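You operate a simulated robot arm through the tools that you are given. There is no shell and no other tool. Be economical: measure what you need, move in short steps, check, and stop when the job is done.

Carry out the task below with a simulated robot arm. There is one attempt and no reset: what you move stays moved.

TASK
Open the bottom rack drawer, take the yellow sleeve from the top of the wash bench and leave it in the inside of the bottom rack drawer, then shut the drawer. Then shut the sink cupboard door. Then take the shaft collar from the open top of the rack and put it on the rubber mat on the wash bench. Then put the spool on the middle left shelf of the rack. Then open the side table drawer, take the black block and put it in the inside of the side table drawer and shut the drawer again. Then open the middle bench drawer. Keep to this order.

The check looks at the end state, three seconds after you hand in, the way a careful person would. Anything else that was tipped, shoved, dropped, spilled or broken makes it a failure.

THE ROBOT
A 7-joint arm with a two-finger parallel gripper on a trunk, on a base that drives. Base frame: it is fixed to the floor where the robot stands at the start and does not move with it; the origin is under the middle of the robot, x ahead of it, y to its left, z up. Readings come in m, rad, newtons and seconds.
With the tool pointing down near the work surface it reaches from about 0.1 to 0.46 m from the robot's upright axis, wherever it stands. Its first joint turns from -2.897 to 2.897 rad. Places, roughly: black block (7x11x5 cm) [1, -0.6, 0.6]; bottom rack drawer [0.6, 0.1, 1.4]; inside of the bottom rack drawer [0.6, 0.1, 1.4]; inside of the side table drawer [1.5, -1, 0.6]; middle bench drawer [-4.8, -4.8, 0.5]; middle left shelf of the rack [0.5, 0.3, 1]; rubber mat on the wash bench (26x20 cm) [1.46, -2.66, 0.86]; shaft collar (3x3x2 cm) [1.2, -0.7, 1]; side table drawer [1.5, -1.1, 0.6]; sink cupboard door [2.2, -1.8, 0.5]; spool (7x7x5 cm) [1.1, -0.5, 1]; yellow sleeve [1.25, -3, 0.75]. Payload 3.4 kg.
The TCP is the grasp point between the finger pads, 0.03 m short of the fingertips. In the tool frame z runs along the fingers and y along their closing line. The gripper opens to 0.094 m. The fingers are 0.028 m wide and 0.01 m thick; the gripper's body (0.05 by 0.096 m) begins 0.055 m behind the TCP.
Orientation is told as [roll, pitch, yaw] about the base's x, y, z axes, in that order, counted from this pose: with the fingers straight down and closing along the base's y, the tool's x points along the base's -x, its y along +y and its z along -z.

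THE INTERFACE
- The arm moves only by the tool servo_tool. Its argument "motion" is one flat list of numbers, 7 for each row, row after row: the shift along the base's x, y, z in m, then the turn, a rotation vector about the base's x, y, z in rad, then the closure in counts, from 0 (fully open) to 255 (shut). In form: [dx, dy, dz, wx, wy, wz, grip, dx, dy, dz, wx, wy, wz, grip, ...]. A call has 1 to 10 rows; each row is the pose to reach, as a shift and turn from the pose commanded when the call began. A row lasts 0.2 s, in which the tool goes at most 0.05 m and 0.15 rad; a call with a longer step from one row to the next is refused whole, and so is a gripper value outside its range. A pose out of reach is approached as far as the arm can. The call stops where the force on the tool passes 40 N (or 10 N more than at its start, if that is more) or the arm is blocked; 0.2 s more then pass. The fingers move at their own pace (about 0.072 m/s each) and stop on an object; they squeeze with about 20 N. The grip force told is the motor's: it shows also when the fingers shut on nothing. Time passes only in rows, and 0.2 s behind the last, so rows that repeat a pose let the fingers close. It gives the time, the measured TCP pose, the force on the tool (base axes), the opening and the grip force at its end, in the units of the frame above (readings bear some noise), with the torque about the TCP (base axes, N m) and any sound that the robot's microphone picked up, and new pictures: "views" is both (left out), scene, wrist or none.
- Cameras (640 x 400 px; columns grow to the right, rows downward): "scene" is now at [0.001, 0.1307, 1.6545]; the picture's right is [-0.18, -0.98, 0.00], its down [-0.79, 0.14, -0.60] and it looks along [0.59, -0.11, -0.80] (base axes); focal length 238 px, centre (320, 200). "wrist" rides on the gripper at [0.076, 0.014, -0.102] in the tool frame; the picture's right is [-0.18, 0.98, 0.00], its down [-0.75, -0.14, -0.64] and it looks along [-0.63, -0.12, 0.77] (tool axes); focal length 243 px, centre (320, 200).
- slide_trunk(by): slides the trunk up (or, below 0, down) by that many m; the arm and the scene camera ride with it, the base frame stays. It gives what a move gives, with no picture.
- roll_base(legs): drives the robot by 1 to 6 legs, each [ahead, left, turn to the left] in m, m and rad, along the robot's own axes; the way and the turn of a leg run together, so that a leg with both is an arc; at most 1.5 m and 3.142 rad a leg. The arm and the cameras ride along, it lands a little off, and it stops where it bumps. It gives what a move gives, and a new picture of the scene camera.
- turn_head(pan, tilt): turns the head with the scene camera to pan (to the left, within 2.705 rad either way) and tilt (down, from -0.506 to 1.204), counted from straight ahead of the robot. It gives what a move gives, and a new picture of the scene camera.
- pixel_to_xyz(camera, pixels): for up to 12 pixels [column, row] of the newest picture of that camera ("zoom" is the newest enlarged one), the place [x, y, z] in the base frame of the surface seen there, good to about 0.002 m, but the place of the scene camera against the robot may be out by one fixed shift of up to 0.018 m in any direction. No time passes.
- enlarge(camera, box): a new picture of the part [left, top, right, bottom] of that camera's present view, enlarged. No time passes.
- sign_off(): hands the job in; it is judged then, once.

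Work in short steps. Measure before you move; look again where a grasp or a placing could have gone wrong, and mend it. You have 138 turns and 260 pictures in all, those below and enlarged ones among them. Open the gripper and draw the arm clear of the work before you hand the job in, unless the task says otherwise; then end with one line.

The tools are called by a JSON object that holds its "method" and its "body". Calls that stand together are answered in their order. servo_tool: Moves the arm, as the interface text tells. Its arguments: {"type":"object","properties":{"motion":{"type":"array","items":{"type":"number"}},"views":{"type":"string","enum":["both","scene","wrist","none"]}},"required":["motion"]} The other tools are called the same way: slide_trunk (by) slides the trunk up or down; roll_base (legs) drives the base; turn_head (pan, tilt) turns the head that bears the scene camera; pixel_to_xyz (camera, pixels) gives the place of the surface under pixels of a picture; enlarge (camera, box) takes an enlarged picture of a part of a camera's view; sign_off () hands the job in.

At the start:

```text
clock: 0.0
tcp_pos: [0.3434, 0.0196, 1.1493]
tool_rot: [-0.001, -0.001, -0.001]
contact_force: [0.2, 0.0, 0.1]
moment: [0.02, 0.07, -0.02]
gripper_width: 0.0942
grip_force: 0.1
trunk travel left (down, up): [-0.325, 0.061]
robot x, y, heading: [-0.0007, -0.001, -0.001]
head pan, tilt: [-0.178, 0.93]
```

scene: 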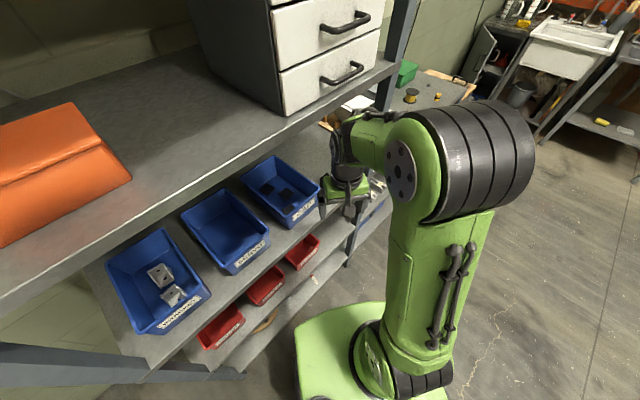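
wrist: 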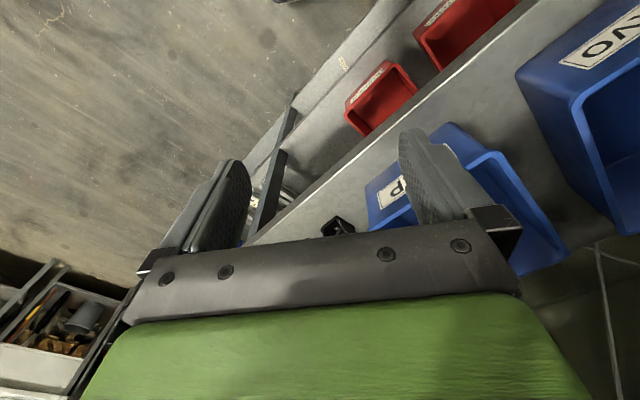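

The scene shows the rack ahead-left with two drawers around (330,40) and the wash bench in the distance. I measure the drawer handles, shelf edges and some distant places.

{"method": "pixel_to_xyz", "body": {"camera": "scene", "pixels": [[345, 72], [330, 80], [358, 68], [283, 75], [378, 32], [285, 112], [378, 64], [345, 22], [10, 300], [380, 70], [105, 265], [205, 368]]}}

{"method": "turn_head", "body": {"pan": 0.1, "tilt": 0.3}}

{"method": "turn_head", "body": {"pan": -0.7, "tilt": 0.5}}

```text
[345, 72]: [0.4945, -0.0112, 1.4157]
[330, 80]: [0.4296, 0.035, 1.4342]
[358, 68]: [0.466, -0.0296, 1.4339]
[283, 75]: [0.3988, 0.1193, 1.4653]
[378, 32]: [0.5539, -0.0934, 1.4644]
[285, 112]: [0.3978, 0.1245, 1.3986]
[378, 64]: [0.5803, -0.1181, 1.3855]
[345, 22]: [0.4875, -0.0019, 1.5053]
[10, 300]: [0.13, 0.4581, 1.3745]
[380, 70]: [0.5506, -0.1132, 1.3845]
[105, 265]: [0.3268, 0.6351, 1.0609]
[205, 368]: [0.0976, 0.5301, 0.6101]
```

```text
clock: 1.0
tcp_pos: [0.3449, 0.0214, 1.1497]
tool_rot: [-0.001, -0.002, -0.002]
contact_force: [-0.2, -0.1, 0.6]
moment: [0.0, -0.01, 0.01]
gripper_width: 0.0942
grip_force: 0.0
trunk travel left (down, up): [-0.325, 0.061]
robot x, y, heading: [-0.0017, -0.0011, 0.003]
head pan, tilt: [0.099, 0.3]
```

scene: 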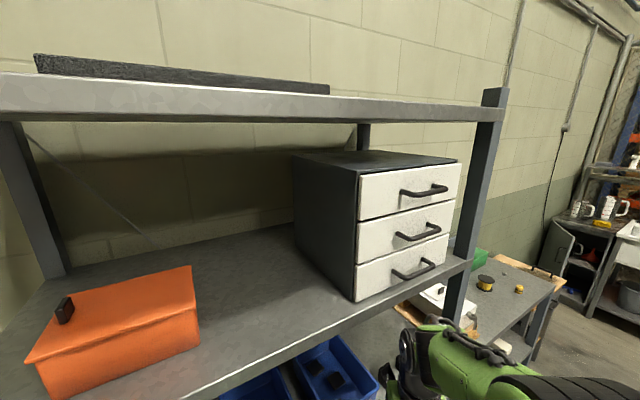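

```text
clock: 2.1
tcp_pos: [0.3441, 0.0205, 1.1496]
tool_rot: [0.0, 0.0, 0.001]
contact_force: [0.1, -0.9, -0.4]
moment: [0.01, 0.02, -0.01]
gripper_width: 0.0939
grip_force: 0.1
trunk travel left (down, up): [-0.325, 0.061]
robot x, y, heading: [-0.0007, 0.0023, 0.001]
head pan, tilt: [-0.7, 0.499]
```

scene: 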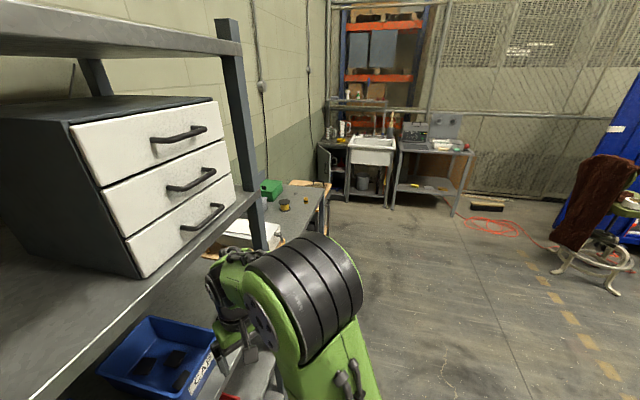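

Let me enlarge the wash bench region and the side table in this view.

{"method": "enlarge", "body": {"camera": "scene", "box": [310, 90, 490, 220]}}

{"method": "enlarge", "body": {"camera": "scene", "box": [200, 160, 340, 260]}}

{"method": "pixel_to_xyz", "body": {"camera": "scene", "pixels": [[425, 187], [284, 208], [305, 199], [270, 190], [437, 146], [370, 160], [325, 165], [203, 217], [190, 185], [145, 275], [235, 198], [400, 150]]}}

```text
3.08 times, centred on (400, 155) of scene
```

zoom: 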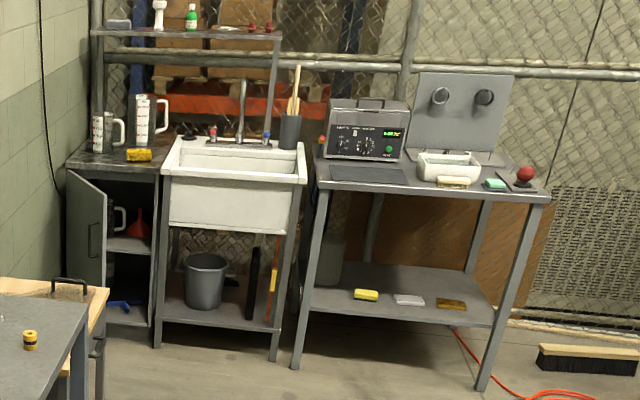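

```text
4.00 times, centred on (270, 210) of scene
```

zoom: 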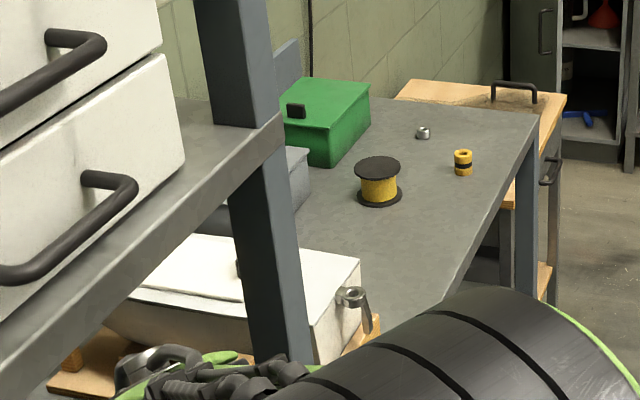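

```text
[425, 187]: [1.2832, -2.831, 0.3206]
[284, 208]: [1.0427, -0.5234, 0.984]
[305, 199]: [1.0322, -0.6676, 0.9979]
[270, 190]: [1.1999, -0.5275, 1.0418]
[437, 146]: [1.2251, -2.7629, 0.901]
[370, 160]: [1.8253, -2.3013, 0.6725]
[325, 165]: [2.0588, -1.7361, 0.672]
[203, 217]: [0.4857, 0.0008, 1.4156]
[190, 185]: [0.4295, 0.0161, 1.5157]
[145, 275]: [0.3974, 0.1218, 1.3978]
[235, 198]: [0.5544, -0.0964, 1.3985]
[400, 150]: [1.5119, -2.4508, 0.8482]
```

{"method": "pixel_to_xyz", "body": {"camera": "zoom", "pixels": [[423, 133], [463, 155], [378, 165], [378, 195], [460, 200], [515, 90], [550, 170], [400, 130], [270, 240], [340, 270], [530, 125], [430, 320]]}}

{"method": "enlarge", "body": {"camera": "scene", "box": [395, 110, 475, 160]}}

{"method": "turn_head", "body": {"pan": -0.2, "tilt": 1.1}}

```text
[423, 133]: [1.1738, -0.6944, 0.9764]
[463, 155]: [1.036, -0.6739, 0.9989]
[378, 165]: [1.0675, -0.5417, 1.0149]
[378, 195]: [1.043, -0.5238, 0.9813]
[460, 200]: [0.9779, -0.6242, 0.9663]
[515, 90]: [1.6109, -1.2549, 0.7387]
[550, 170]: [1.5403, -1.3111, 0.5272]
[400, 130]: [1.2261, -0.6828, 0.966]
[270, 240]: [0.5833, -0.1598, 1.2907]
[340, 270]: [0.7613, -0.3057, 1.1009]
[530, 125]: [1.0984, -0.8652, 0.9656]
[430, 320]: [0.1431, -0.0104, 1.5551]
```

```text
8.00 times, centred on (435, 135) of scene
```

zoom: 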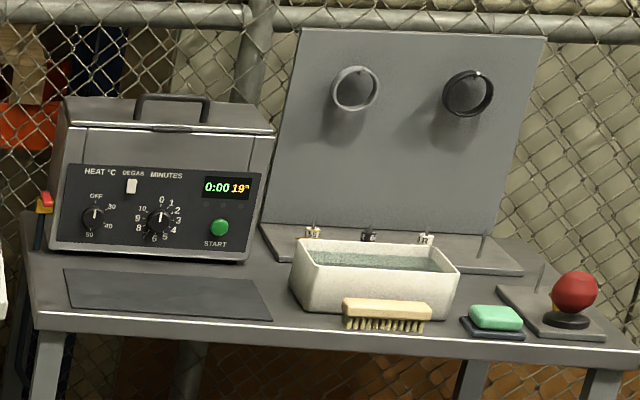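

```text
clock: 3.1
tcp_pos: [0.3456, 0.0203, 1.15]
tool_rot: [0.002, 0.0, 0.0]
contact_force: [0.7, -0.6, 0.5]
moment: [0.02, 0.01, -0.01]
gripper_width: 0.0937
grip_force: 0.0
trunk travel left (down, up): [-0.325, 0.061]
robot x, y, heading: [0.0013, -0.0035, -0.001]
head pan, tilt: [-0.201, 1.1]
```

scene: 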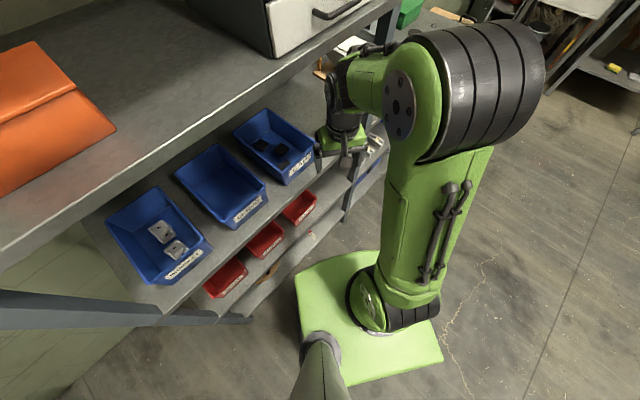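

The bottom drawer front runs from (0.397,0.122) to (0.554,-0.096), so its outward normal is about (-0.81,-0.58). I drive to stand in front of it facing squarely, 0.62 m off.

{"method": "roll_base", "body": {"legs": [[-0.03, -0.35, 0], [0, 0, 0.623]]}}

{"method": "turn_head", "body": {"pan": 0.0, "tilt": 0.45}}

```text
clock: 7.2
tcp_pos: [0.2365, -0.1345, 1.1487]
tool_rot: [0.0, -0.001, 0.626]
contact_force: [0.5, 0.3, 0.0]
moment: [0.03, -0.03, -0.01]
gripper_width: 0.094
grip_force: 0.2
trunk travel left (down, up): [-0.325, 0.061]
robot x, y, heading: [-0.0307, -0.3526, 0.628]
head pan, tilt: [-0.201, 1.1]
```

scene: 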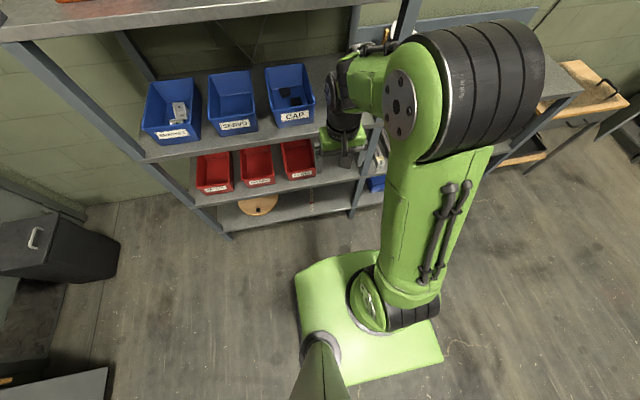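

```text
clock: 8.2
tcp_pos: [0.2361, -0.1342, 1.1494]
tool_rot: [0.001, 0.0, 0.627]
contact_force: [0.6, -0.4, 1.0]
moment: [0.0, 0.02, -0.01]
gripper_width: 0.0941
grip_force: 0.0
trunk travel left (down, up): [-0.325, 0.061]
robot x, y, heading: [-0.0285, -0.3535, 0.626]
head pan, tilt: [0.0, 0.45]
```

scene: 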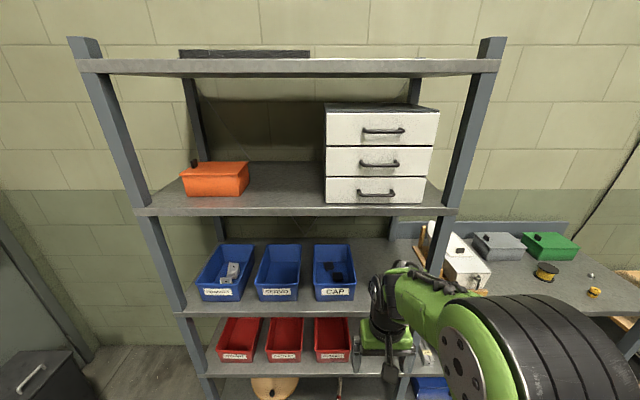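

Now I have a square view of the drawers. I measure the bottom handle (375,193) and surroundings.

{"method": "enlarge", "body": {"camera": "scene", "box": [310, 90, 470, 220]}}

{"method": "pixel_to_xyz", "body": {"camera": "scene", "pixels": [[359, 193], [376, 193], [392, 193], [328, 190], [424, 190], [328, 202], [422, 202], [340, 212], [440, 211], [380, 164], [340, 198], [410, 198]]}}

```text
3.08 times, centred on (390, 155) of scene
```

zoom: 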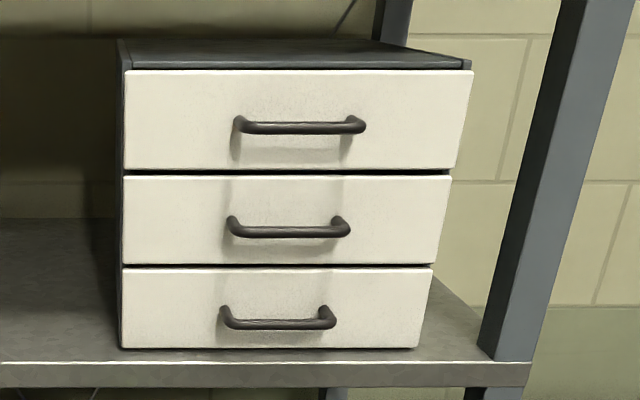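

```text
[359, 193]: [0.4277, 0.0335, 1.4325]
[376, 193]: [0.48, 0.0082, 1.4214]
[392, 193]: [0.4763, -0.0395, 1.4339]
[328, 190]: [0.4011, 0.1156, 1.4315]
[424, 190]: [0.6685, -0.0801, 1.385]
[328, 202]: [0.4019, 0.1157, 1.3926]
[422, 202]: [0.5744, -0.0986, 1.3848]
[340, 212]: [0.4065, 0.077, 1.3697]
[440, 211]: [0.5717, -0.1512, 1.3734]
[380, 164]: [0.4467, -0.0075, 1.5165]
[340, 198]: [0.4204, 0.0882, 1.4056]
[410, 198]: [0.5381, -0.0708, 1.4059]
```

The bottom handle bar is at about (0.452,-0.003,1.433), standing off ~3 cm. I raise the tool and pitch the fingers forward.

{"method": "servo_tool", "body": {"motion": [0.008, 0.006, 0.028, 0.088, -0.119, 0, 0, 0.016, 0.012, 0.056, 0.176, -0.238, 0, 0, 0.024, 0.018, 0.084, 0.264, -0.357, 0, 0, 0.032, 0.024, 0.112, 0.352, -0.476, 0, 0, 0.04, 0.03, 0.14, 0.44, -0.595, 0, 0, 0.048, 0.036, 0.168, 0.528, -0.714, 0, 0, 0.056, 0.042, 0.196, 0.616, -0.833, 0, 0, 0.064, 0.048, 0.224, 0.704, -0.952, 0, 0, 0.072, 0.054, 0.252, 0.792, -1.071, 0, 0, 0.08, 0.06, 0.28, 0.88, -1.19, 0, 0], "views": "both"}}

```text
clock: 10.4
tcp_pos: [0.3183, -0.0749, 1.4305]
tool_rot: [0.122, -1.481, 0.516]
contact_force: [0.3, 0.4, 0.1]
moment: [0.01, 0.0, -0.02]
gripper_width: 0.0943
grip_force: 0.0
trunk travel left (down, up): [-0.325, 0.061]
robot x, y, heading: [-0.034, -0.3562, 0.626]
head pan, tilt: [0.0, 0.45]
```

scene: 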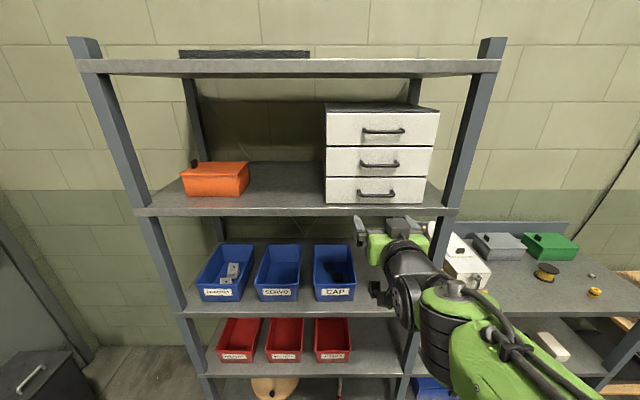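
wrist: 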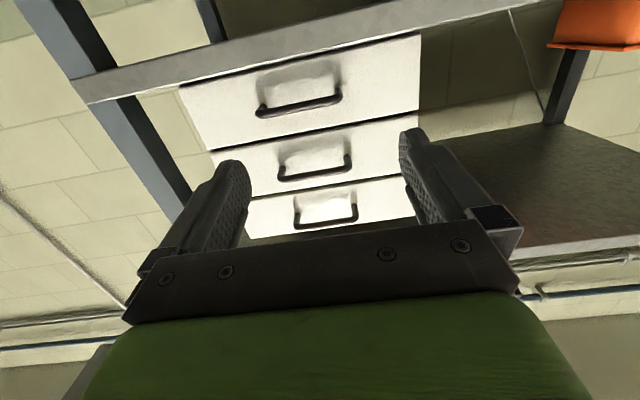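

Fingers point forward now. I measure the bottom handle with the wrist camera (pixels around (325,226)) and roll the gripper 90° about the approach axis.

{"method": "pixel_to_xyz", "body": {"camera": "wrist", "pixels": [[297, 224], [312, 227], [325, 226], [340, 223], [355, 220], [325, 200], [270, 215], [390, 200]]}}

{"method": "servo_tool", "body": {"motion": [0, 0, 0, 0.119, 0.088, 0, 0, 0, 0, 0, 0.238, 0.176, 0, 0, 0, 0, 0, 0.357, 0.264, 0, 0, 0, 0, 0, 0.476, 0.352, 0, 0, 0, 0, 0, 0.595, 0.44, 0, 0, 0, 0, 0, 0.714, 0.528, 0, 0, 0, 0, 0, 0.833, 0.616, 0, 0, 0, 0, 0, 0.952, 0.704, 0, 0, 0, 0, 0, 1.071, 0.792, 0, 0, 0, 0, 0, 1.19, 0.88, 0, 0], "views": "wrist"}}

```text
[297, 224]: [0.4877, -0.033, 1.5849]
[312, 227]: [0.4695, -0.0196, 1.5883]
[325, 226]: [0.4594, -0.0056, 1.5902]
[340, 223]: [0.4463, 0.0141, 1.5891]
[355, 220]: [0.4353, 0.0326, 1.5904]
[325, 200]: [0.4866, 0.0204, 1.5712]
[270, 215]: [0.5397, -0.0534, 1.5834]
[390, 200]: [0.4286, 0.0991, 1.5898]
```

```text
clock: 12.6
tcp_pos: [0.3179, -0.0743, 1.4294]
tool_rot: [1.563, -0.075, -0.844]
contact_force: [0.7, 0.0, 0.6]
moment: [0.04, 0.01, -0.05]
gripper_width: 0.0941
grip_force: 0.0
trunk travel left (down, up): [-0.325, 0.061]
robot x, y, heading: [-0.0302, -0.3547, 0.625]
head pan, tilt: [0.0, 0.45]
```

wrist: 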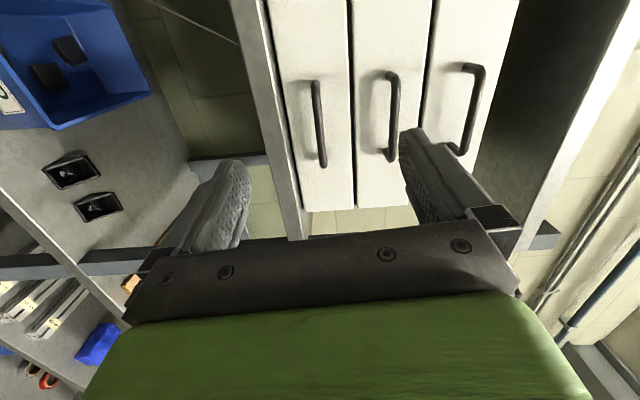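

Image right is now up, so the leftmost handle (318,125) is the bottom one; I measure it.

{"method": "pixel_to_xyz", "body": {"camera": "wrist", "pixels": [[314, 85], [317, 105], [318, 125], [320, 145], [322, 163], [305, 130], [335, 130], [302, 200], [350, 200], [290, 150], [398, 100]]}}

```text
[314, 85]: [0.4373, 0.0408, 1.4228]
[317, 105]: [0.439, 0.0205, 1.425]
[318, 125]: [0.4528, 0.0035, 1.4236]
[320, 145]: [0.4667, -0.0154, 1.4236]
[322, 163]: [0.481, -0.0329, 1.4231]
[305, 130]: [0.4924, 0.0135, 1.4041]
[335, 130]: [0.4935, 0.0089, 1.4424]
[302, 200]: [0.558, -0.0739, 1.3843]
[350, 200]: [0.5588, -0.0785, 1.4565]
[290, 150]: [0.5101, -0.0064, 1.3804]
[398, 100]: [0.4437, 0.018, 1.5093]
```

True bar centre ≈(0.459,0.004,1.4236), face at 0.403 along the normal, bar front 0.366. I half-close the fingers (shelf lies beneath) and approach until the bar is between them.

{"method": "servo_tool", "body": {"motion": [0.003, -0.004, -0.003, 0, 0, 0, 146, 0.0125, -0.0169, -0.006, 0, 0, 0, 146, 0.045, 0.0071, -0.006, 0, 0, 0, 146, 0.077, 0.031, -0.006, 0, 0, 0, 146, 0.105, 0.0515, -0.006, 0, 0, 0, 146, 0.12, 0.063, -0.006, 0, 0, 0, 146, 0.133, 0.0725, -0.006, 0, 0, 0, 146], "views": "both"}}

```text
clock: 14.2
tcp_pos: [0.4501, -0.0031, 1.4237]
tool_rot: [1.56, -0.079, -0.844]
contact_force: [-0.5, -0.1, 0.8]
moment: [0.02, -0.03, 0.02]
gripper_width: 0.0402
grip_force: 0.0
trunk travel left (down, up): [-0.325, 0.061]
robot x, y, heading: [-0.0292, -0.3534, 0.626]
head pan, tilt: [0.0, 0.45]
```

scene: 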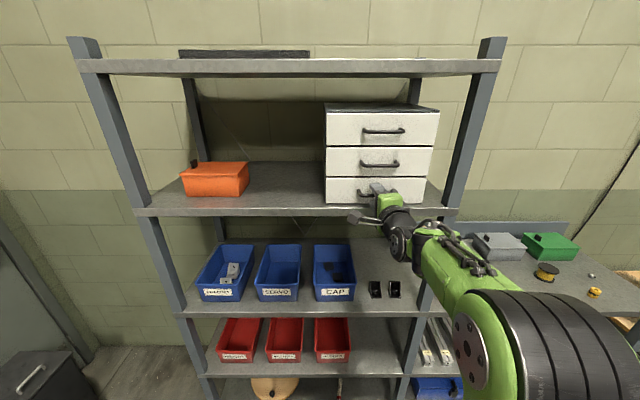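
wrist: 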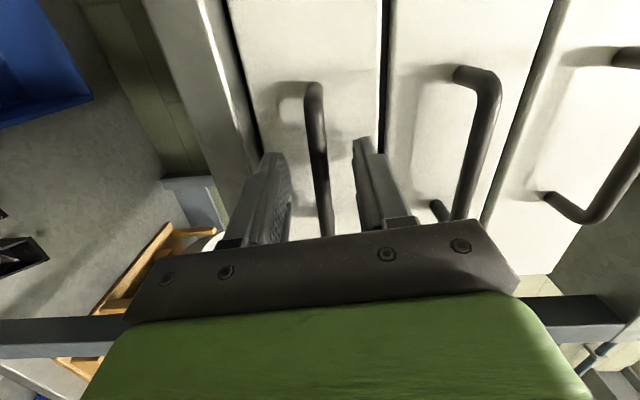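

The bar lies between the fingers. I close and pull straight back in small steps.

{"method": "servo_tool", "body": {"motion": [0, 0, 0, 0, 0, 0, 255, 0, 0, 0, 0, 0, 0, 255, 0, 0, 0, 0, 0, 0, 255, -0.016, -0.012, 0, 0, 0, 0, 255, -0.032, -0.024, 0, 0, 0, 0, 255, -0.048, -0.0357, 0, 0, 0, 0, 255, -0.068, -0.05, 0, 0, 0, 0, 255, -0.088, -0.065, 0, 0, 0, 0, 255, -0.108, -0.08, 0, 0, 0, 0, 255, -0.128, -0.095, 0, 0, 0, 0, 255], "views": "both"}}

```text
clock: 16.4
tcp_pos: [0.3201, -0.0976, 1.4247]
tool_rot: [1.567, -0.081, -0.839]
contact_force: [-2.4, 1.7, 6.6]
moment: [1.14, 0.72, 0.65]
gripper_width: 0.0115
grip_force: 45.2
trunk travel left (down, up): [-0.325, 0.061]
robot x, y, heading: [-0.0295, -0.3502, 0.627]
head pan, tilt: [0.0, 0.45]
```

scene: 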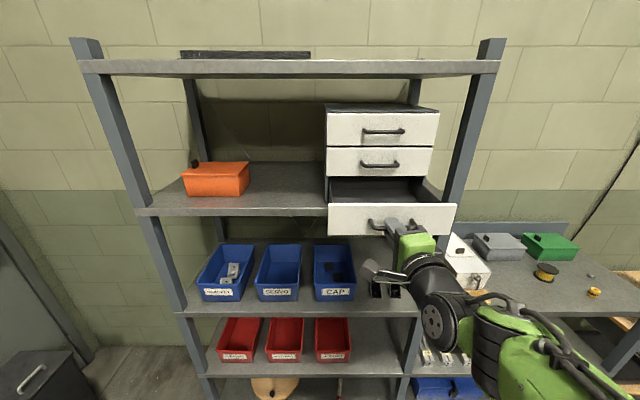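
wrist: 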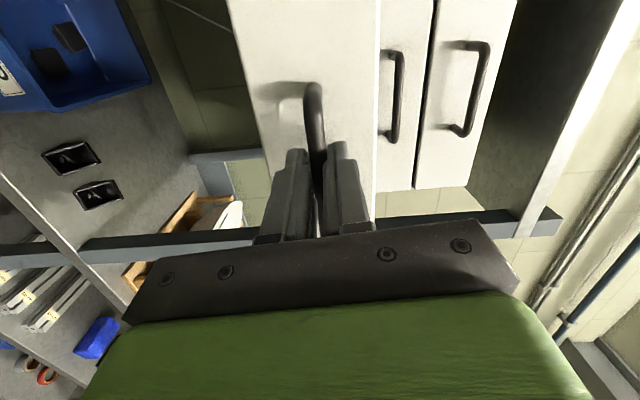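

The drawer is open 16 cm. I pull 3 cm more, release, and back off with the arm slightly.

{"method": "servo_tool", "body": {"motion": [-0.012, -0.009, 0, 0, 0, 0, 255, -0.024, -0.018, 0, 0, 0, 0, 255, -0.024, -0.018, 0, 0, 0, 0, 140, -0.024, -0.018, 0, 0, 0, 0, 140, -0.024, -0.018, 0, 0, 0, 0, 140, -0.048, -0.036, 0, 0, 0, 0, 140, -0.072, -0.054, 0, 0, 0, 0, 140], "views": "both"}}

```text
clock: 18.0
tcp_pos: [0.2483, -0.1515, 1.4236]
tool_rot: [1.565, -0.081, -0.843]
contact_force: [0.1, 0.0, 0.0]
moment: [0.0, 0.0, -0.03]
gripper_width: 0.0423
grip_force: 0.1
trunk travel left (down, up): [-0.325, 0.061]
robot x, y, heading: [-0.0341, -0.3566, 0.624]
head pan, tilt: [0.0, 0.45]
```

scene: 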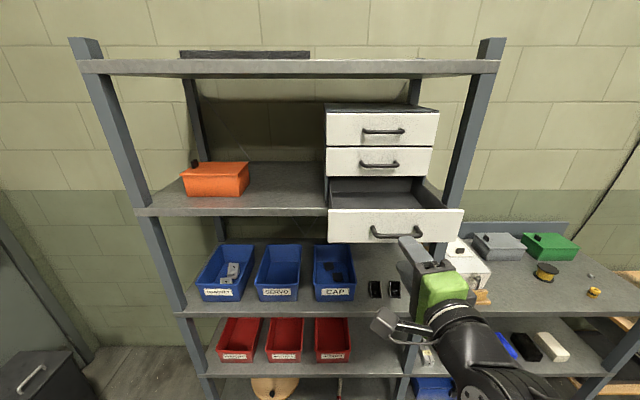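
wrist: 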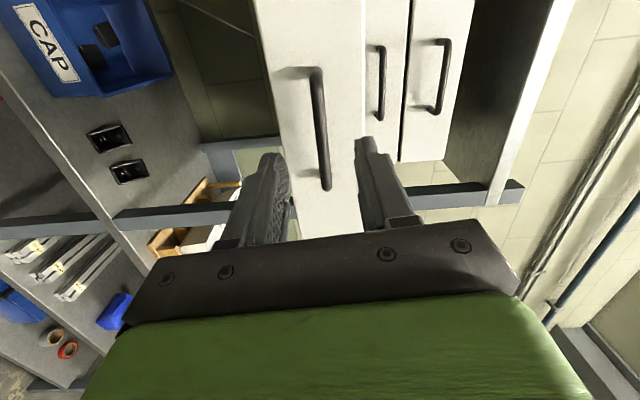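

Drawer is open about 19 cm. I measure the inside and then look towards the wash bench (pan about -1.7).

{"method": "pixel_to_xyz", "body": {"camera": "scene", "pixels": [[330, 212], [462, 212], [375, 183], [380, 200], [335, 205], [430, 205], [380, 210], [400, 195], [422, 180]]}}

{"method": "turn_head", "body": {"pan": -1.7, "tilt": 0.3}}

{"method": "enlarge", "body": {"camera": "scene", "box": [200, 80, 440, 230]}}

```text
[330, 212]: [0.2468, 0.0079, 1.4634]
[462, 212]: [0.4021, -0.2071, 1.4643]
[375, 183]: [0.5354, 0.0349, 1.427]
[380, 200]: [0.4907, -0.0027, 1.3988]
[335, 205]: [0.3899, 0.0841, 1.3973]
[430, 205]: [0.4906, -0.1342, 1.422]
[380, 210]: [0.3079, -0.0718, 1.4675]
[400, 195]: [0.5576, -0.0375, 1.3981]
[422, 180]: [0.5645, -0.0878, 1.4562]
```

```text
clock: 19.7
tcp_pos: [0.2496, -0.1515, 1.4235]
tool_rot: [1.561, -0.08, -0.842]
contact_force: [-0.2, -0.4, -0.1]
moment: [0.03, -0.02, 0.02]
gripper_width: 0.0425
grip_force: 0.1
trunk travel left (down, up): [-0.325, 0.061]
robot x, y, heading: [-0.0333, -0.3503, 0.626]
head pan, tilt: [-1.7, 0.3]
```

scene: 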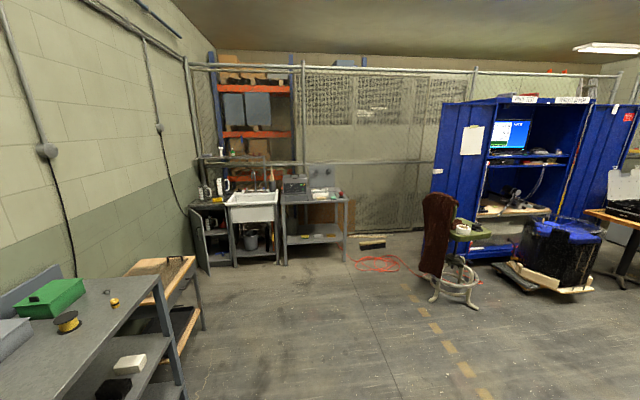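

```text
2.67 times, centred on (320, 155) of scene
```

zoom: 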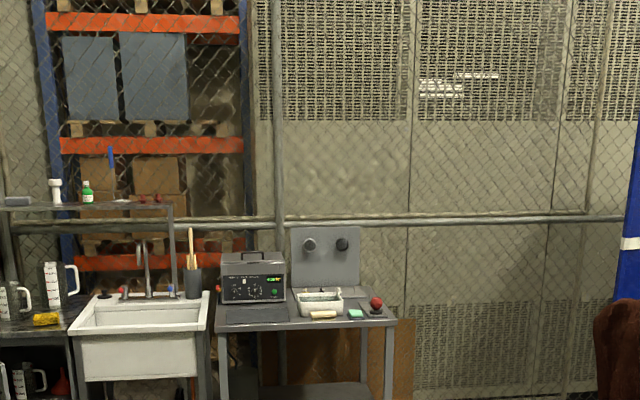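

{"method": "pixel_to_xyz", "body": {"camera": "scene", "pixels": [[284, 202], [315, 201], [345, 199], [286, 240], [343, 238], [296, 197], [340, 197], [118, 385], [130, 362], [341, 193], [210, 240], [200, 265]]}}

```text
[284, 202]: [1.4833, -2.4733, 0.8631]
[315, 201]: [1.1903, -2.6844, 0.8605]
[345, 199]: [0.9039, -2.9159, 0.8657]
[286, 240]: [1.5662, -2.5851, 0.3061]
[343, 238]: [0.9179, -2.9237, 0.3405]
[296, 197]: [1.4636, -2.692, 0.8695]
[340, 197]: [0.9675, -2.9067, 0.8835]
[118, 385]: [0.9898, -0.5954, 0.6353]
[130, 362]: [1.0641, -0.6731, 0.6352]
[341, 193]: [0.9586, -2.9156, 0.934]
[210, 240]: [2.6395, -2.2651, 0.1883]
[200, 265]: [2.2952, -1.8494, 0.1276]
```

The bench front edge runs (1.483,-2.473)–(0.904,-2.916). I drive there, stopping about 0.55 m in front of the right half, facing the bench.

{"method": "roll_base", "body": {"legs": [[-0.53, -1.4, 0], [0, -0.66, 0], [0, 0, -1.546]]}}

{"method": "turn_head", "body": {"pan": 0.0, "tilt": 0.7}}

```text
clock: 34.0
tcp_pos: [0.9097, -2.5921, 1.4222]
tool_rot: [1.562, -0.081, -2.41]
contact_force: [0.1, -0.2, 0.5]
moment: [0.0, 0.01, -0.02]
gripper_width: 0.0422
grip_force: 0.1
trunk travel left (down, up): [-0.325, 0.061]
robot x, y, heading: [0.7052, -2.3139, -0.936]
head pan, tilt: [-1.7, 0.3]
```

scene: 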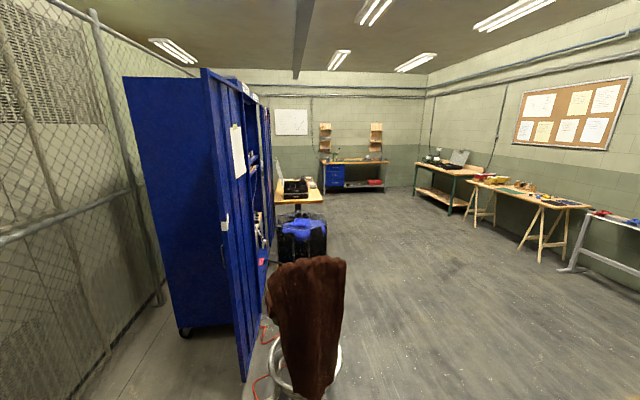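

```text
clock: 35.7
tcp_pos: [0.9103, -2.591, 1.4238]
tool_rot: [1.562, -0.08, -2.412]
contact_force: [0.6, 0.8, -0.6]
moment: [-0.01, 0.01, 0.0]
gripper_width: 0.0425
grip_force: 0.1
trunk travel left (down, up): [-0.325, 0.061]
robot x, y, heading: [0.7043, -2.3161, -0.945]
head pan, tilt: [0.0, 0.7]
```

scene: 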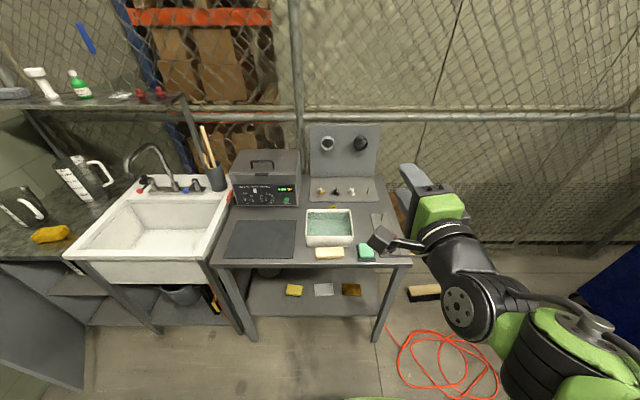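

I enlarge the bench top to find the yellow sleeve.

{"method": "enlarge", "body": {"camera": "scene", "box": [295, 170, 415, 270]}}

```text
4.00 times, centred on (355, 220) of scene
```

zoom: 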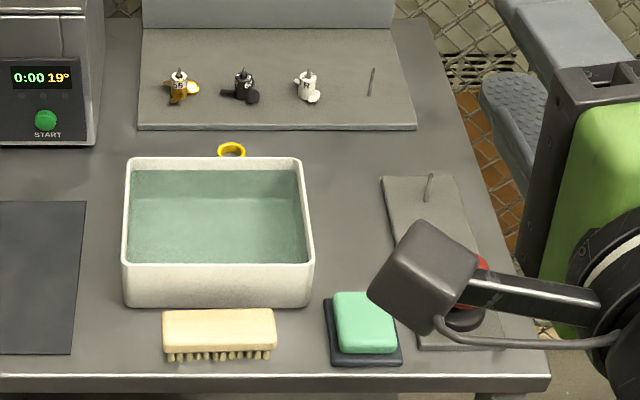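

A yellow ring at zoom (231,150) behind the tub appears to be the sleeve. I measure it and nearby things.

{"method": "pixel_to_xyz", "body": {"camera": "zoom", "pixels": [[219, 150], [231, 144], [244, 150], [231, 153], [190, 87], [180, 90], [230, 128], [215, 165], [100, 300], [280, 110], [400, 360], [150, 125]]}}

{"method": "enlarge", "body": {"camera": "scene", "box": [310, 175, 374, 215]}}

```text
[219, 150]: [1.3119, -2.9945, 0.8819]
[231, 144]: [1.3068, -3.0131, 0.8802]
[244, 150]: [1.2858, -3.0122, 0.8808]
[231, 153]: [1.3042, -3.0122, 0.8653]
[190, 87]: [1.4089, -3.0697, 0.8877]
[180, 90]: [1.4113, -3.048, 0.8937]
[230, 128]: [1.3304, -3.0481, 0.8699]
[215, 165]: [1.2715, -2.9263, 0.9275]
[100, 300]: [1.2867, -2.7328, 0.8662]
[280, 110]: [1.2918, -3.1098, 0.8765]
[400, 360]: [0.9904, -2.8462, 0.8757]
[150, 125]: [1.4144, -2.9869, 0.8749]
```

```text
10.00 times, centred on (342, 195) of scene
```

zoom: 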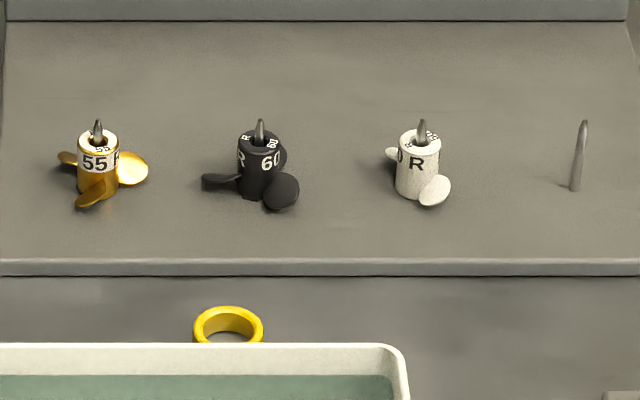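

The sleeve is a small ring (~3.4 cm) behind the tub at about (1.30,-3.00,0.87). It is far in, so I check my base's footprint to see how close I can drive.

{"method": "turn_head", "body": {"pan": -0.2, "tilt": 1.2}}

{"method": "pixel_to_xyz", "body": {"camera": "scene", "pixels": [[300, 250], [340, 245], [370, 230], [300, 330], [440, 330], [360, 260], [380, 230], [320, 290], [420, 290], [400, 180], [350, 200], [330, 390]]}}

```text
clock: 36.7
tcp_pos: [0.9107, -2.5918, 1.4227]
tool_rot: [1.559, -0.079, -2.41]
contact_force: [0.5, 0.1, 0.2]
moment: [0.0, 0.04, -0.03]
gripper_width: 0.0426
grip_force: 0.0
trunk travel left (down, up): [-0.325, 0.061]
robot x, y, heading: [0.7062, -2.3146, -0.942]
head pan, tilt: [-0.201, 1.201]
```

scene: 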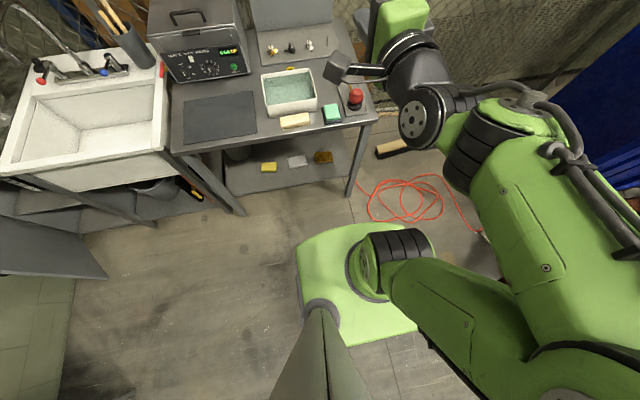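

```text
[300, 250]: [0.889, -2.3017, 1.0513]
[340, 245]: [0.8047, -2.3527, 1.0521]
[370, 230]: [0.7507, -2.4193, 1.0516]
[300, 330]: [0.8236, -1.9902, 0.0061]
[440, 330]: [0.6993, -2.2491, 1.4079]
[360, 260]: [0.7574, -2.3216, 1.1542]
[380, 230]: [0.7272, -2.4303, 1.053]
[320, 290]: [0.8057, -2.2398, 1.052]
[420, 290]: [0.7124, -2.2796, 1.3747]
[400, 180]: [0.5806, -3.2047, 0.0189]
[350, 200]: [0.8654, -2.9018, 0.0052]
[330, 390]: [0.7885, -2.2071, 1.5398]
```

The arm stands on a carriage at z≈1.05 that extends only ~0.11 m ahead of the axis. I roll 0.3 m closer, then turn the tool back to pointing down (undo roll, then pitch).

{"method": "roll_base", "body": {"legs": [[0.3, 0.03, 0.02]]}}

{"method": "servo_tool", "body": {"motion": [0, 0, 0, -0.089, 0.1185, 0, 0, 0, 0, 0, -0.178, 0.237, 0, 0, 0, 0, 0, -0.267, 0.3555, 0, 0, 0, 0, 0, -0.356, 0.474, 0, 0, 0, 0, 0, -0.445, 0.5925, 0, 0, 0, 0, 0, -0.534, 0.711, 0, 0, 0, 0, 0, -0.623, 0.8295, 0, 0, 0, 0, 0, -0.712, 0.948, 0, 0, 0, 0, 0, -0.801, 1.0665, 0, 0, 0, 0, 0, -0.89, 1.185, 0, 0], "views": "wrist"}}

```text
clock: 38.7
tcp_pos: [1.1149, -2.8052, 1.4238]
tool_rot: [1.562, -0.081, -2.393]
contact_force: [-0.4, 0.1, -0.9]
moment: [-0.02, 0.0, 0.05]
gripper_width: 0.0424
grip_force: 0.1
trunk travel left (down, up): [-0.325, 0.061]
robot x, y, heading: [0.905, -2.5298, -0.924]
head pan, tilt: [-0.201, 1.201]
```

scene: 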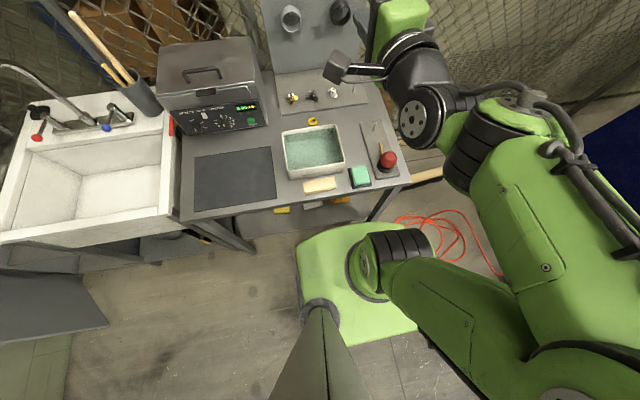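

```text
clock: 40.9
tcp_pos: [1.1127, -2.8047, 1.4235]
tool_rot: [0.058, -1.469, -0.986]
contact_force: [0.2, -1.0, 0.0]
moment: [0.03, 0.01, -0.02]
gripper_width: 0.0941
grip_force: 0.1
trunk travel left (down, up): [-0.325, 0.061]
robot x, y, heading: [0.907, -2.5288, -0.926]
head pan, tilt: [-0.201, 1.201]
```

wrist: 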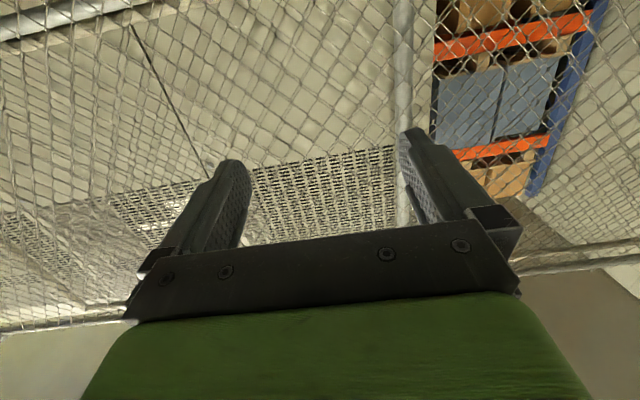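

I pitch the fingers down while moving over the bench, and re-measure the ring at scene (313,122).

{"method": "pixel_to_xyz", "body": {"camera": "scene", "pixels": [[309, 121], [313, 119], [317, 122], [312, 124], [300, 135], [340, 165], [388, 160], [240, 190], [390, 175], [200, 70], [330, 50]]}}

{"method": "servo_tool", "body": {"motion": [0.0136, -0.0135, -0.027, 0.1173, 0.0886, 0, 0, 0.0272, -0.027, -0.054, 0.2346, 0.1772, 0, 0, 0.0408, -0.0405, -0.081, 0.3519, 0.2658, 0, 0, 0.0544, -0.054, -0.108, 0.4692, 0.3544, 0, 0, 0.068, -0.0675, -0.135, 0.5865, 0.443, 0, 0, 0.0816, -0.081, -0.162, 0.7038, 0.5316, 0, 0, 0.0952, -0.0945, -0.189, 0.8211, 0.6202, 0, 0, 0.1088, -0.108, -0.216, 0.9384, 0.7088, 0, 0, 0.1224, -0.1215, -0.243, 1.0557, 0.7974, 0, 0, 0.136, -0.135, -0.27, 1.173, 0.886, 0, 0], "views": "both"}}

```text
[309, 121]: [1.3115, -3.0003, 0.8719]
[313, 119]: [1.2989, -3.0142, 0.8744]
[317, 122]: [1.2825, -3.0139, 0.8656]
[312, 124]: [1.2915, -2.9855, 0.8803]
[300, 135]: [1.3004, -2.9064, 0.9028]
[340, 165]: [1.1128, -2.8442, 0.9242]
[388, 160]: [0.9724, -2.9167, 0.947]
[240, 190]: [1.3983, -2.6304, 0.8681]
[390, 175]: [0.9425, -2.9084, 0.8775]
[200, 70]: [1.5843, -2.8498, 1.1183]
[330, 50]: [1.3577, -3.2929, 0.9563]
```

```text
clock: 43.1
tcp_pos: [1.2511, -2.9425, 1.1514]
tool_rot: [-0.001, 0.007, -0.932]
contact_force: [0.6, 0.1, 0.2]
moment: [0.0, 0.03, -0.01]
gripper_width: 0.0939
grip_force: 0.0
trunk travel left (down, up): [-0.325, 0.061]
robot x, y, heading: [0.901, -2.5289, -0.927]
head pan, tilt: [-0.201, 1.201]
```

scene: 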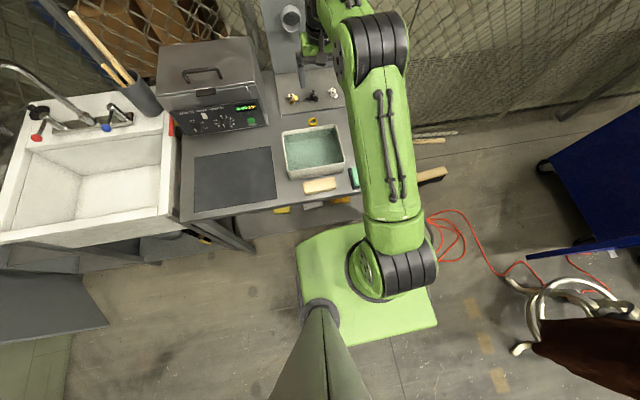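
wrist: 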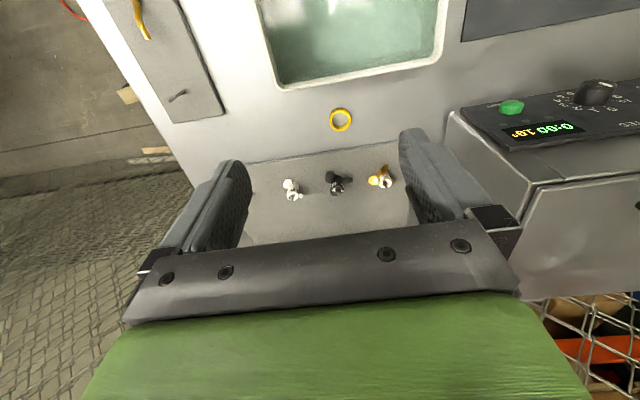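

The wrist picture shows the ring at (340,120) clearly. I measure it.

{"method": "pixel_to_xyz", "body": {"camera": "wrist", "pixels": [[330, 120], [350, 120], [340, 109], [340, 130], [340, 120], [300, 120], [340, 88], [340, 160], [280, 150], [390, 150], [445, 115], [500, 190]]}}

{"method": "enlarge", "body": {"camera": "wrist", "box": [280, 80, 400, 160]}}

```text
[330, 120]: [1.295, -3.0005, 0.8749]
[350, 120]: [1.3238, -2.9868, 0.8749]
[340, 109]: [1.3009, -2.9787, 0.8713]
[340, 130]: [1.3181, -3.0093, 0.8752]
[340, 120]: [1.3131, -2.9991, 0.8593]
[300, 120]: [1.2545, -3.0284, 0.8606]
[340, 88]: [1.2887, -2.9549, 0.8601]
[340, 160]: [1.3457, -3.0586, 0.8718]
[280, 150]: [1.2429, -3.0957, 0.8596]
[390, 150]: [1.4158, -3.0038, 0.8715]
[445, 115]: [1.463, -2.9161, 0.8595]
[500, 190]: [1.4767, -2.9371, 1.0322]
```

```text
5.00 times, centred on (340, 120) of wrist
```

zoom: 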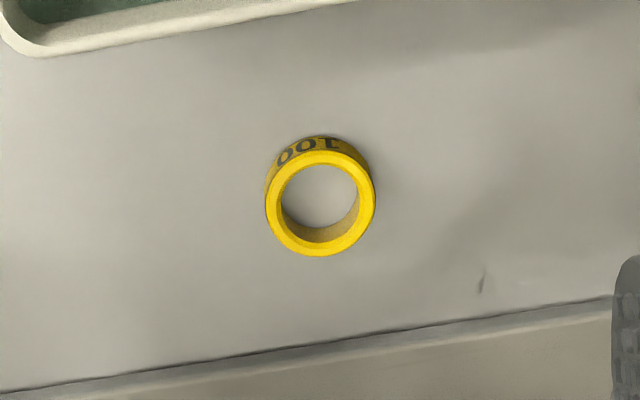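

Ring centre ≈(1.309,-2.995), table z 0.860, ring top 0.875. I move over it, then lower the trunk 0.2 m to bring the tool down.

{"method": "servo_tool", "body": {"motion": [0.029, -0.026, 0, 0, 0, 0, 60, 0.058, -0.0525, 0, 0, 0, 0, 60, 0.058, -0.0525, 0, 0, 0, 0, 60], "views": "none"}}

{"method": "slide_trunk", "body": {"by": -0.19}}

{"method": "enlarge", "body": {"camera": "wrist", "box": [160, 60, 480, 260]}}

```text
clock: 43.9
tcp_pos: [1.2868, -2.9705, 1.1476]
tool_rot: [-0.002, 0.007, -0.934]
contact_force: [0.3, -1.1, -0.7]
moment: [0.0, 0.02, 0.01]
gripper_width: 0.0716
grip_force: 0.0
out of reach, approached as far as the arm can: row 2, 3
trunk travel left (down, up): [-0.325, 0.061]
robot x, y, heading: [0.9026, -2.5288, -0.921]
head pan, tilt: [-0.201, 1.201]
```

```text
clock: 46.0
tcp_pos: [1.2865, -2.9709, 0.9586]
tool_rot: [0.0, 0.001, -0.934]
contact_force: [0.5, 0.6, 0.3]
moment: [0.03, 0.0, 0.03]
gripper_width: 0.072
grip_force: 0.0
trunk travel left (down, up): [-0.135, 0.251]
robot x, y, heading: [0.9059, -2.5293, -0.919]
head pan, tilt: [-0.201, 1.201]
```

```text
2.00 times, centred on (320, 160) of wrist
```

zoom: 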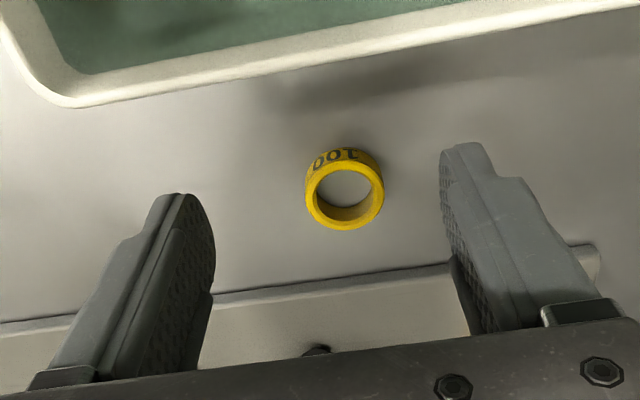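

Still ~3 cm short, so I roll 6 cm ahead and re-measure the ring.

{"method": "roll_base", "body": {"legs": [[0.06, 0, 0]]}}

{"method": "servo_tool", "body": {"motion": [0, 0, 0, 0, 0, 0, 60], "views": "wrist"}}

```text
clock: 46.9
tcp_pos: [1.3237, -3.017, 0.957]
tool_rot: [-0.002, 0.006, -0.932]
contact_force: [0.4, 0.4, 0.0]
moment: [0.04, 0.01, -0.02]
gripper_width: 0.0718
grip_force: 0.0
trunk travel left (down, up): [-0.135, 0.251]
robot x, y, heading: [0.9408, -2.5753, -0.926]
head pan, tilt: [-0.201, 1.201]
```

scene: 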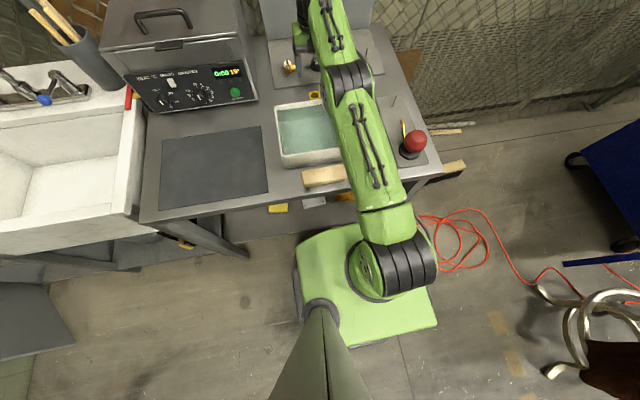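

```text
clock: 47.3
tcp_pos: [1.3234, -3.018, 0.9574]
tool_rot: [-0.001, 0.004, -0.931]
contact_force: [-0.3, 0.2, 0.0]
moment: [-0.02, 0.01, -0.01]
gripper_width: 0.0721
grip_force: 0.0
trunk travel left (down, up): [-0.135, 0.251]
robot x, y, heading: [0.9401, -2.5791, -0.925]
head pan, tilt: [-0.201, 1.201]
```

wrist: 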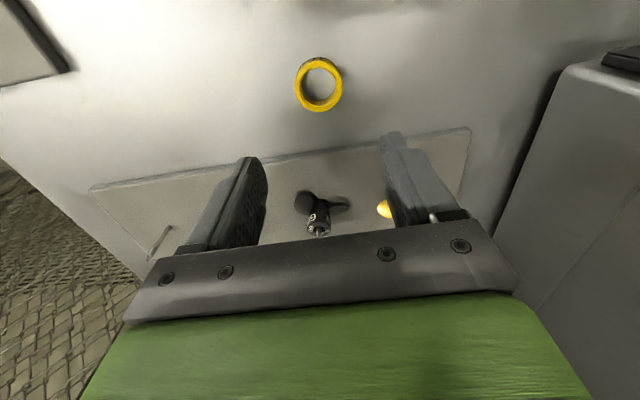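

{"method": "pixel_to_xyz", "body": {"camera": "wrist", "pixels": [[297, 87], [341, 87], [319, 65], [320, 108], [319, 85], [319, 150]]}}

```text
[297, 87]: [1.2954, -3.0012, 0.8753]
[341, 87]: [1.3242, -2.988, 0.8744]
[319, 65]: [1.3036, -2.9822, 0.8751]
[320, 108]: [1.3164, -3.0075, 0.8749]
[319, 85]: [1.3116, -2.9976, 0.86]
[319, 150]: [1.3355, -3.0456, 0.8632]
```

Ring centre (1.310,-2.995). I align over it, descend and check before closing.

{"method": "servo_tool", "body": {"motion": [-0.0136, 0.0225, 0, 0, 0, 0, 90, -0.0136, 0.0225, -0.03, 0, 0, 0, 90, -0.0136, 0.0225, -0.05, 0, 0, 0, 90, -0.0136, 0.0225, -0.064, 0, 0, 0, 90], "views": "wrist"}}

```text
clock: 48.3
tcp_pos: [1.3094, -2.9951, 0.8938]
tool_rot: [-0.001, 0.002, -0.931]
contact_force: [0.6, 0.5, -0.1]
moment: [0.0, 0.0, -0.01]
gripper_width: 0.0607
grip_force: 0.1
trunk travel left (down, up): [-0.135, 0.251]
robot x, y, heading: [0.9399, -2.5778, -0.92]
head pan, tilt: [-0.201, 1.201]
```

wrist: 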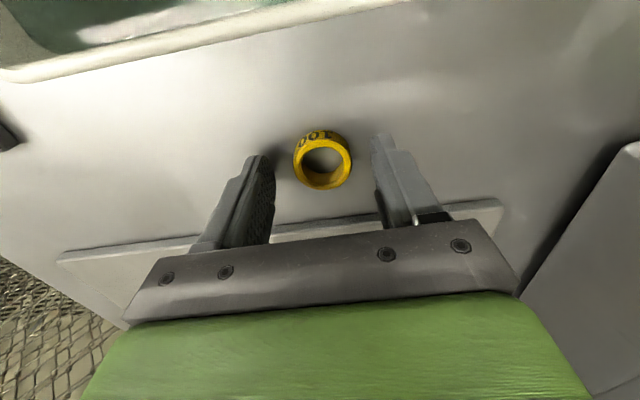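

Ring sits between the fingers. Close and lift.

{"method": "servo_tool", "body": {"motion": [0, 0, 0, 0, 0, 0, 255, 0, 0, 0, 0, 0, 0, 255, 0, 0, 0, 0, 0, 0, 255, 0, 0, 0.02, 0, 0, 0, 255, 0, 0, 0.06, 0, 0, 0, 255, 0, 0, 0.1, 0, 0, 0, 255], "views": "wrist"}}

{"method": "slide_trunk", "body": {"by": 0.25}}

```text
clock: 49.7
tcp_pos: [1.3065, -2.9937, 0.9947]
tool_rot: [-0.002, 0.004, -0.932]
contact_force: [0.3, -0.4, -1.0]
moment: [0.04, -0.01, 0.0]
gripper_width: 0.031
grip_force: 19.8
trunk travel left (down, up): [-0.135, 0.251]
robot x, y, heading: [0.9417, -2.5767, -0.922]
head pan, tilt: [-0.201, 1.201]
```

wrist: 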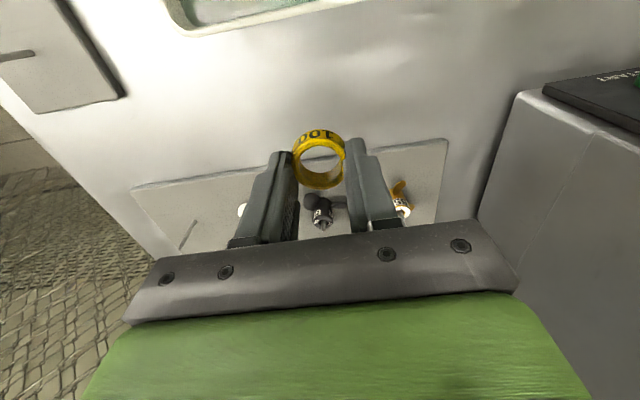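

```text
clock: 52.3
tcp_pos: [1.3065, -2.9951, 1.2434]
tool_rot: [-0.002, 0.002, -0.933]
contact_force: [0.6, -0.6, -0.1]
moment: [0.0, 0.02, 0.04]
gripper_width: 0.0309
grip_force: 19.4
trunk travel left (down, up): [-0.385, 0.001]
robot x, y, heading: [0.9389, -2.5764, -0.924]
head pan, tilt: [-0.201, 1.201]
```

The ring is held (opening 0.031). I back away and return to the front of the open rack drawer.

{"method": "roll_base", "body": {"legs": [[-0.5, 0, 0], [0, 0, 1.561], [0, 1.5, 0], [0.333, 0.358, 0]]}}

{"method": "turn_head", "body": {"pan": 0.0, "tilt": 0.5}}

```text
clock: 68.7
tcp_pos: [0.1282, -0.1213, 1.2435]
tool_rot: [-0.002, 0.004, 0.683]
contact_force: [-0.1, 0.0, 0.0]
moment: [-0.02, 0.01, 0.01]
gripper_width: 0.0309
grip_force: 20.8
trunk travel left (down, up): [-0.385, 0.001]
robot x, y, heading: [-0.2734, -0.5047, 0.688]
head pan, tilt: [-0.201, 1.201]
```

scene: 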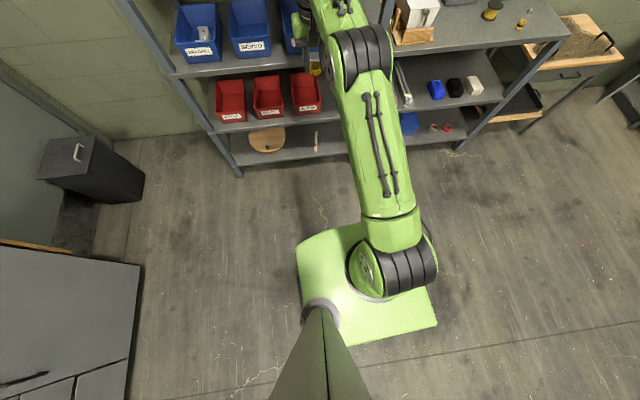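

```text
clock: 69.8
tcp_pos: [0.1269, -0.1204, 1.2443]
tool_rot: [-0.002, 0.004, 0.681]
contact_force: [0.9, -0.2, 0.1]
moment: [-0.01, 0.02, -0.01]
gripper_width: 0.0312
grip_force: 19.9
trunk travel left (down, up): [-0.385, 0.001]
robot x, y, heading: [-0.272, -0.5074, 0.683]
head pan, tilt: [0.0, 0.499]
```

scene: 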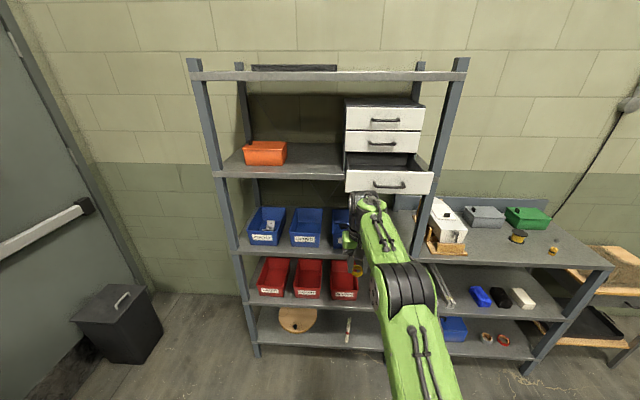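

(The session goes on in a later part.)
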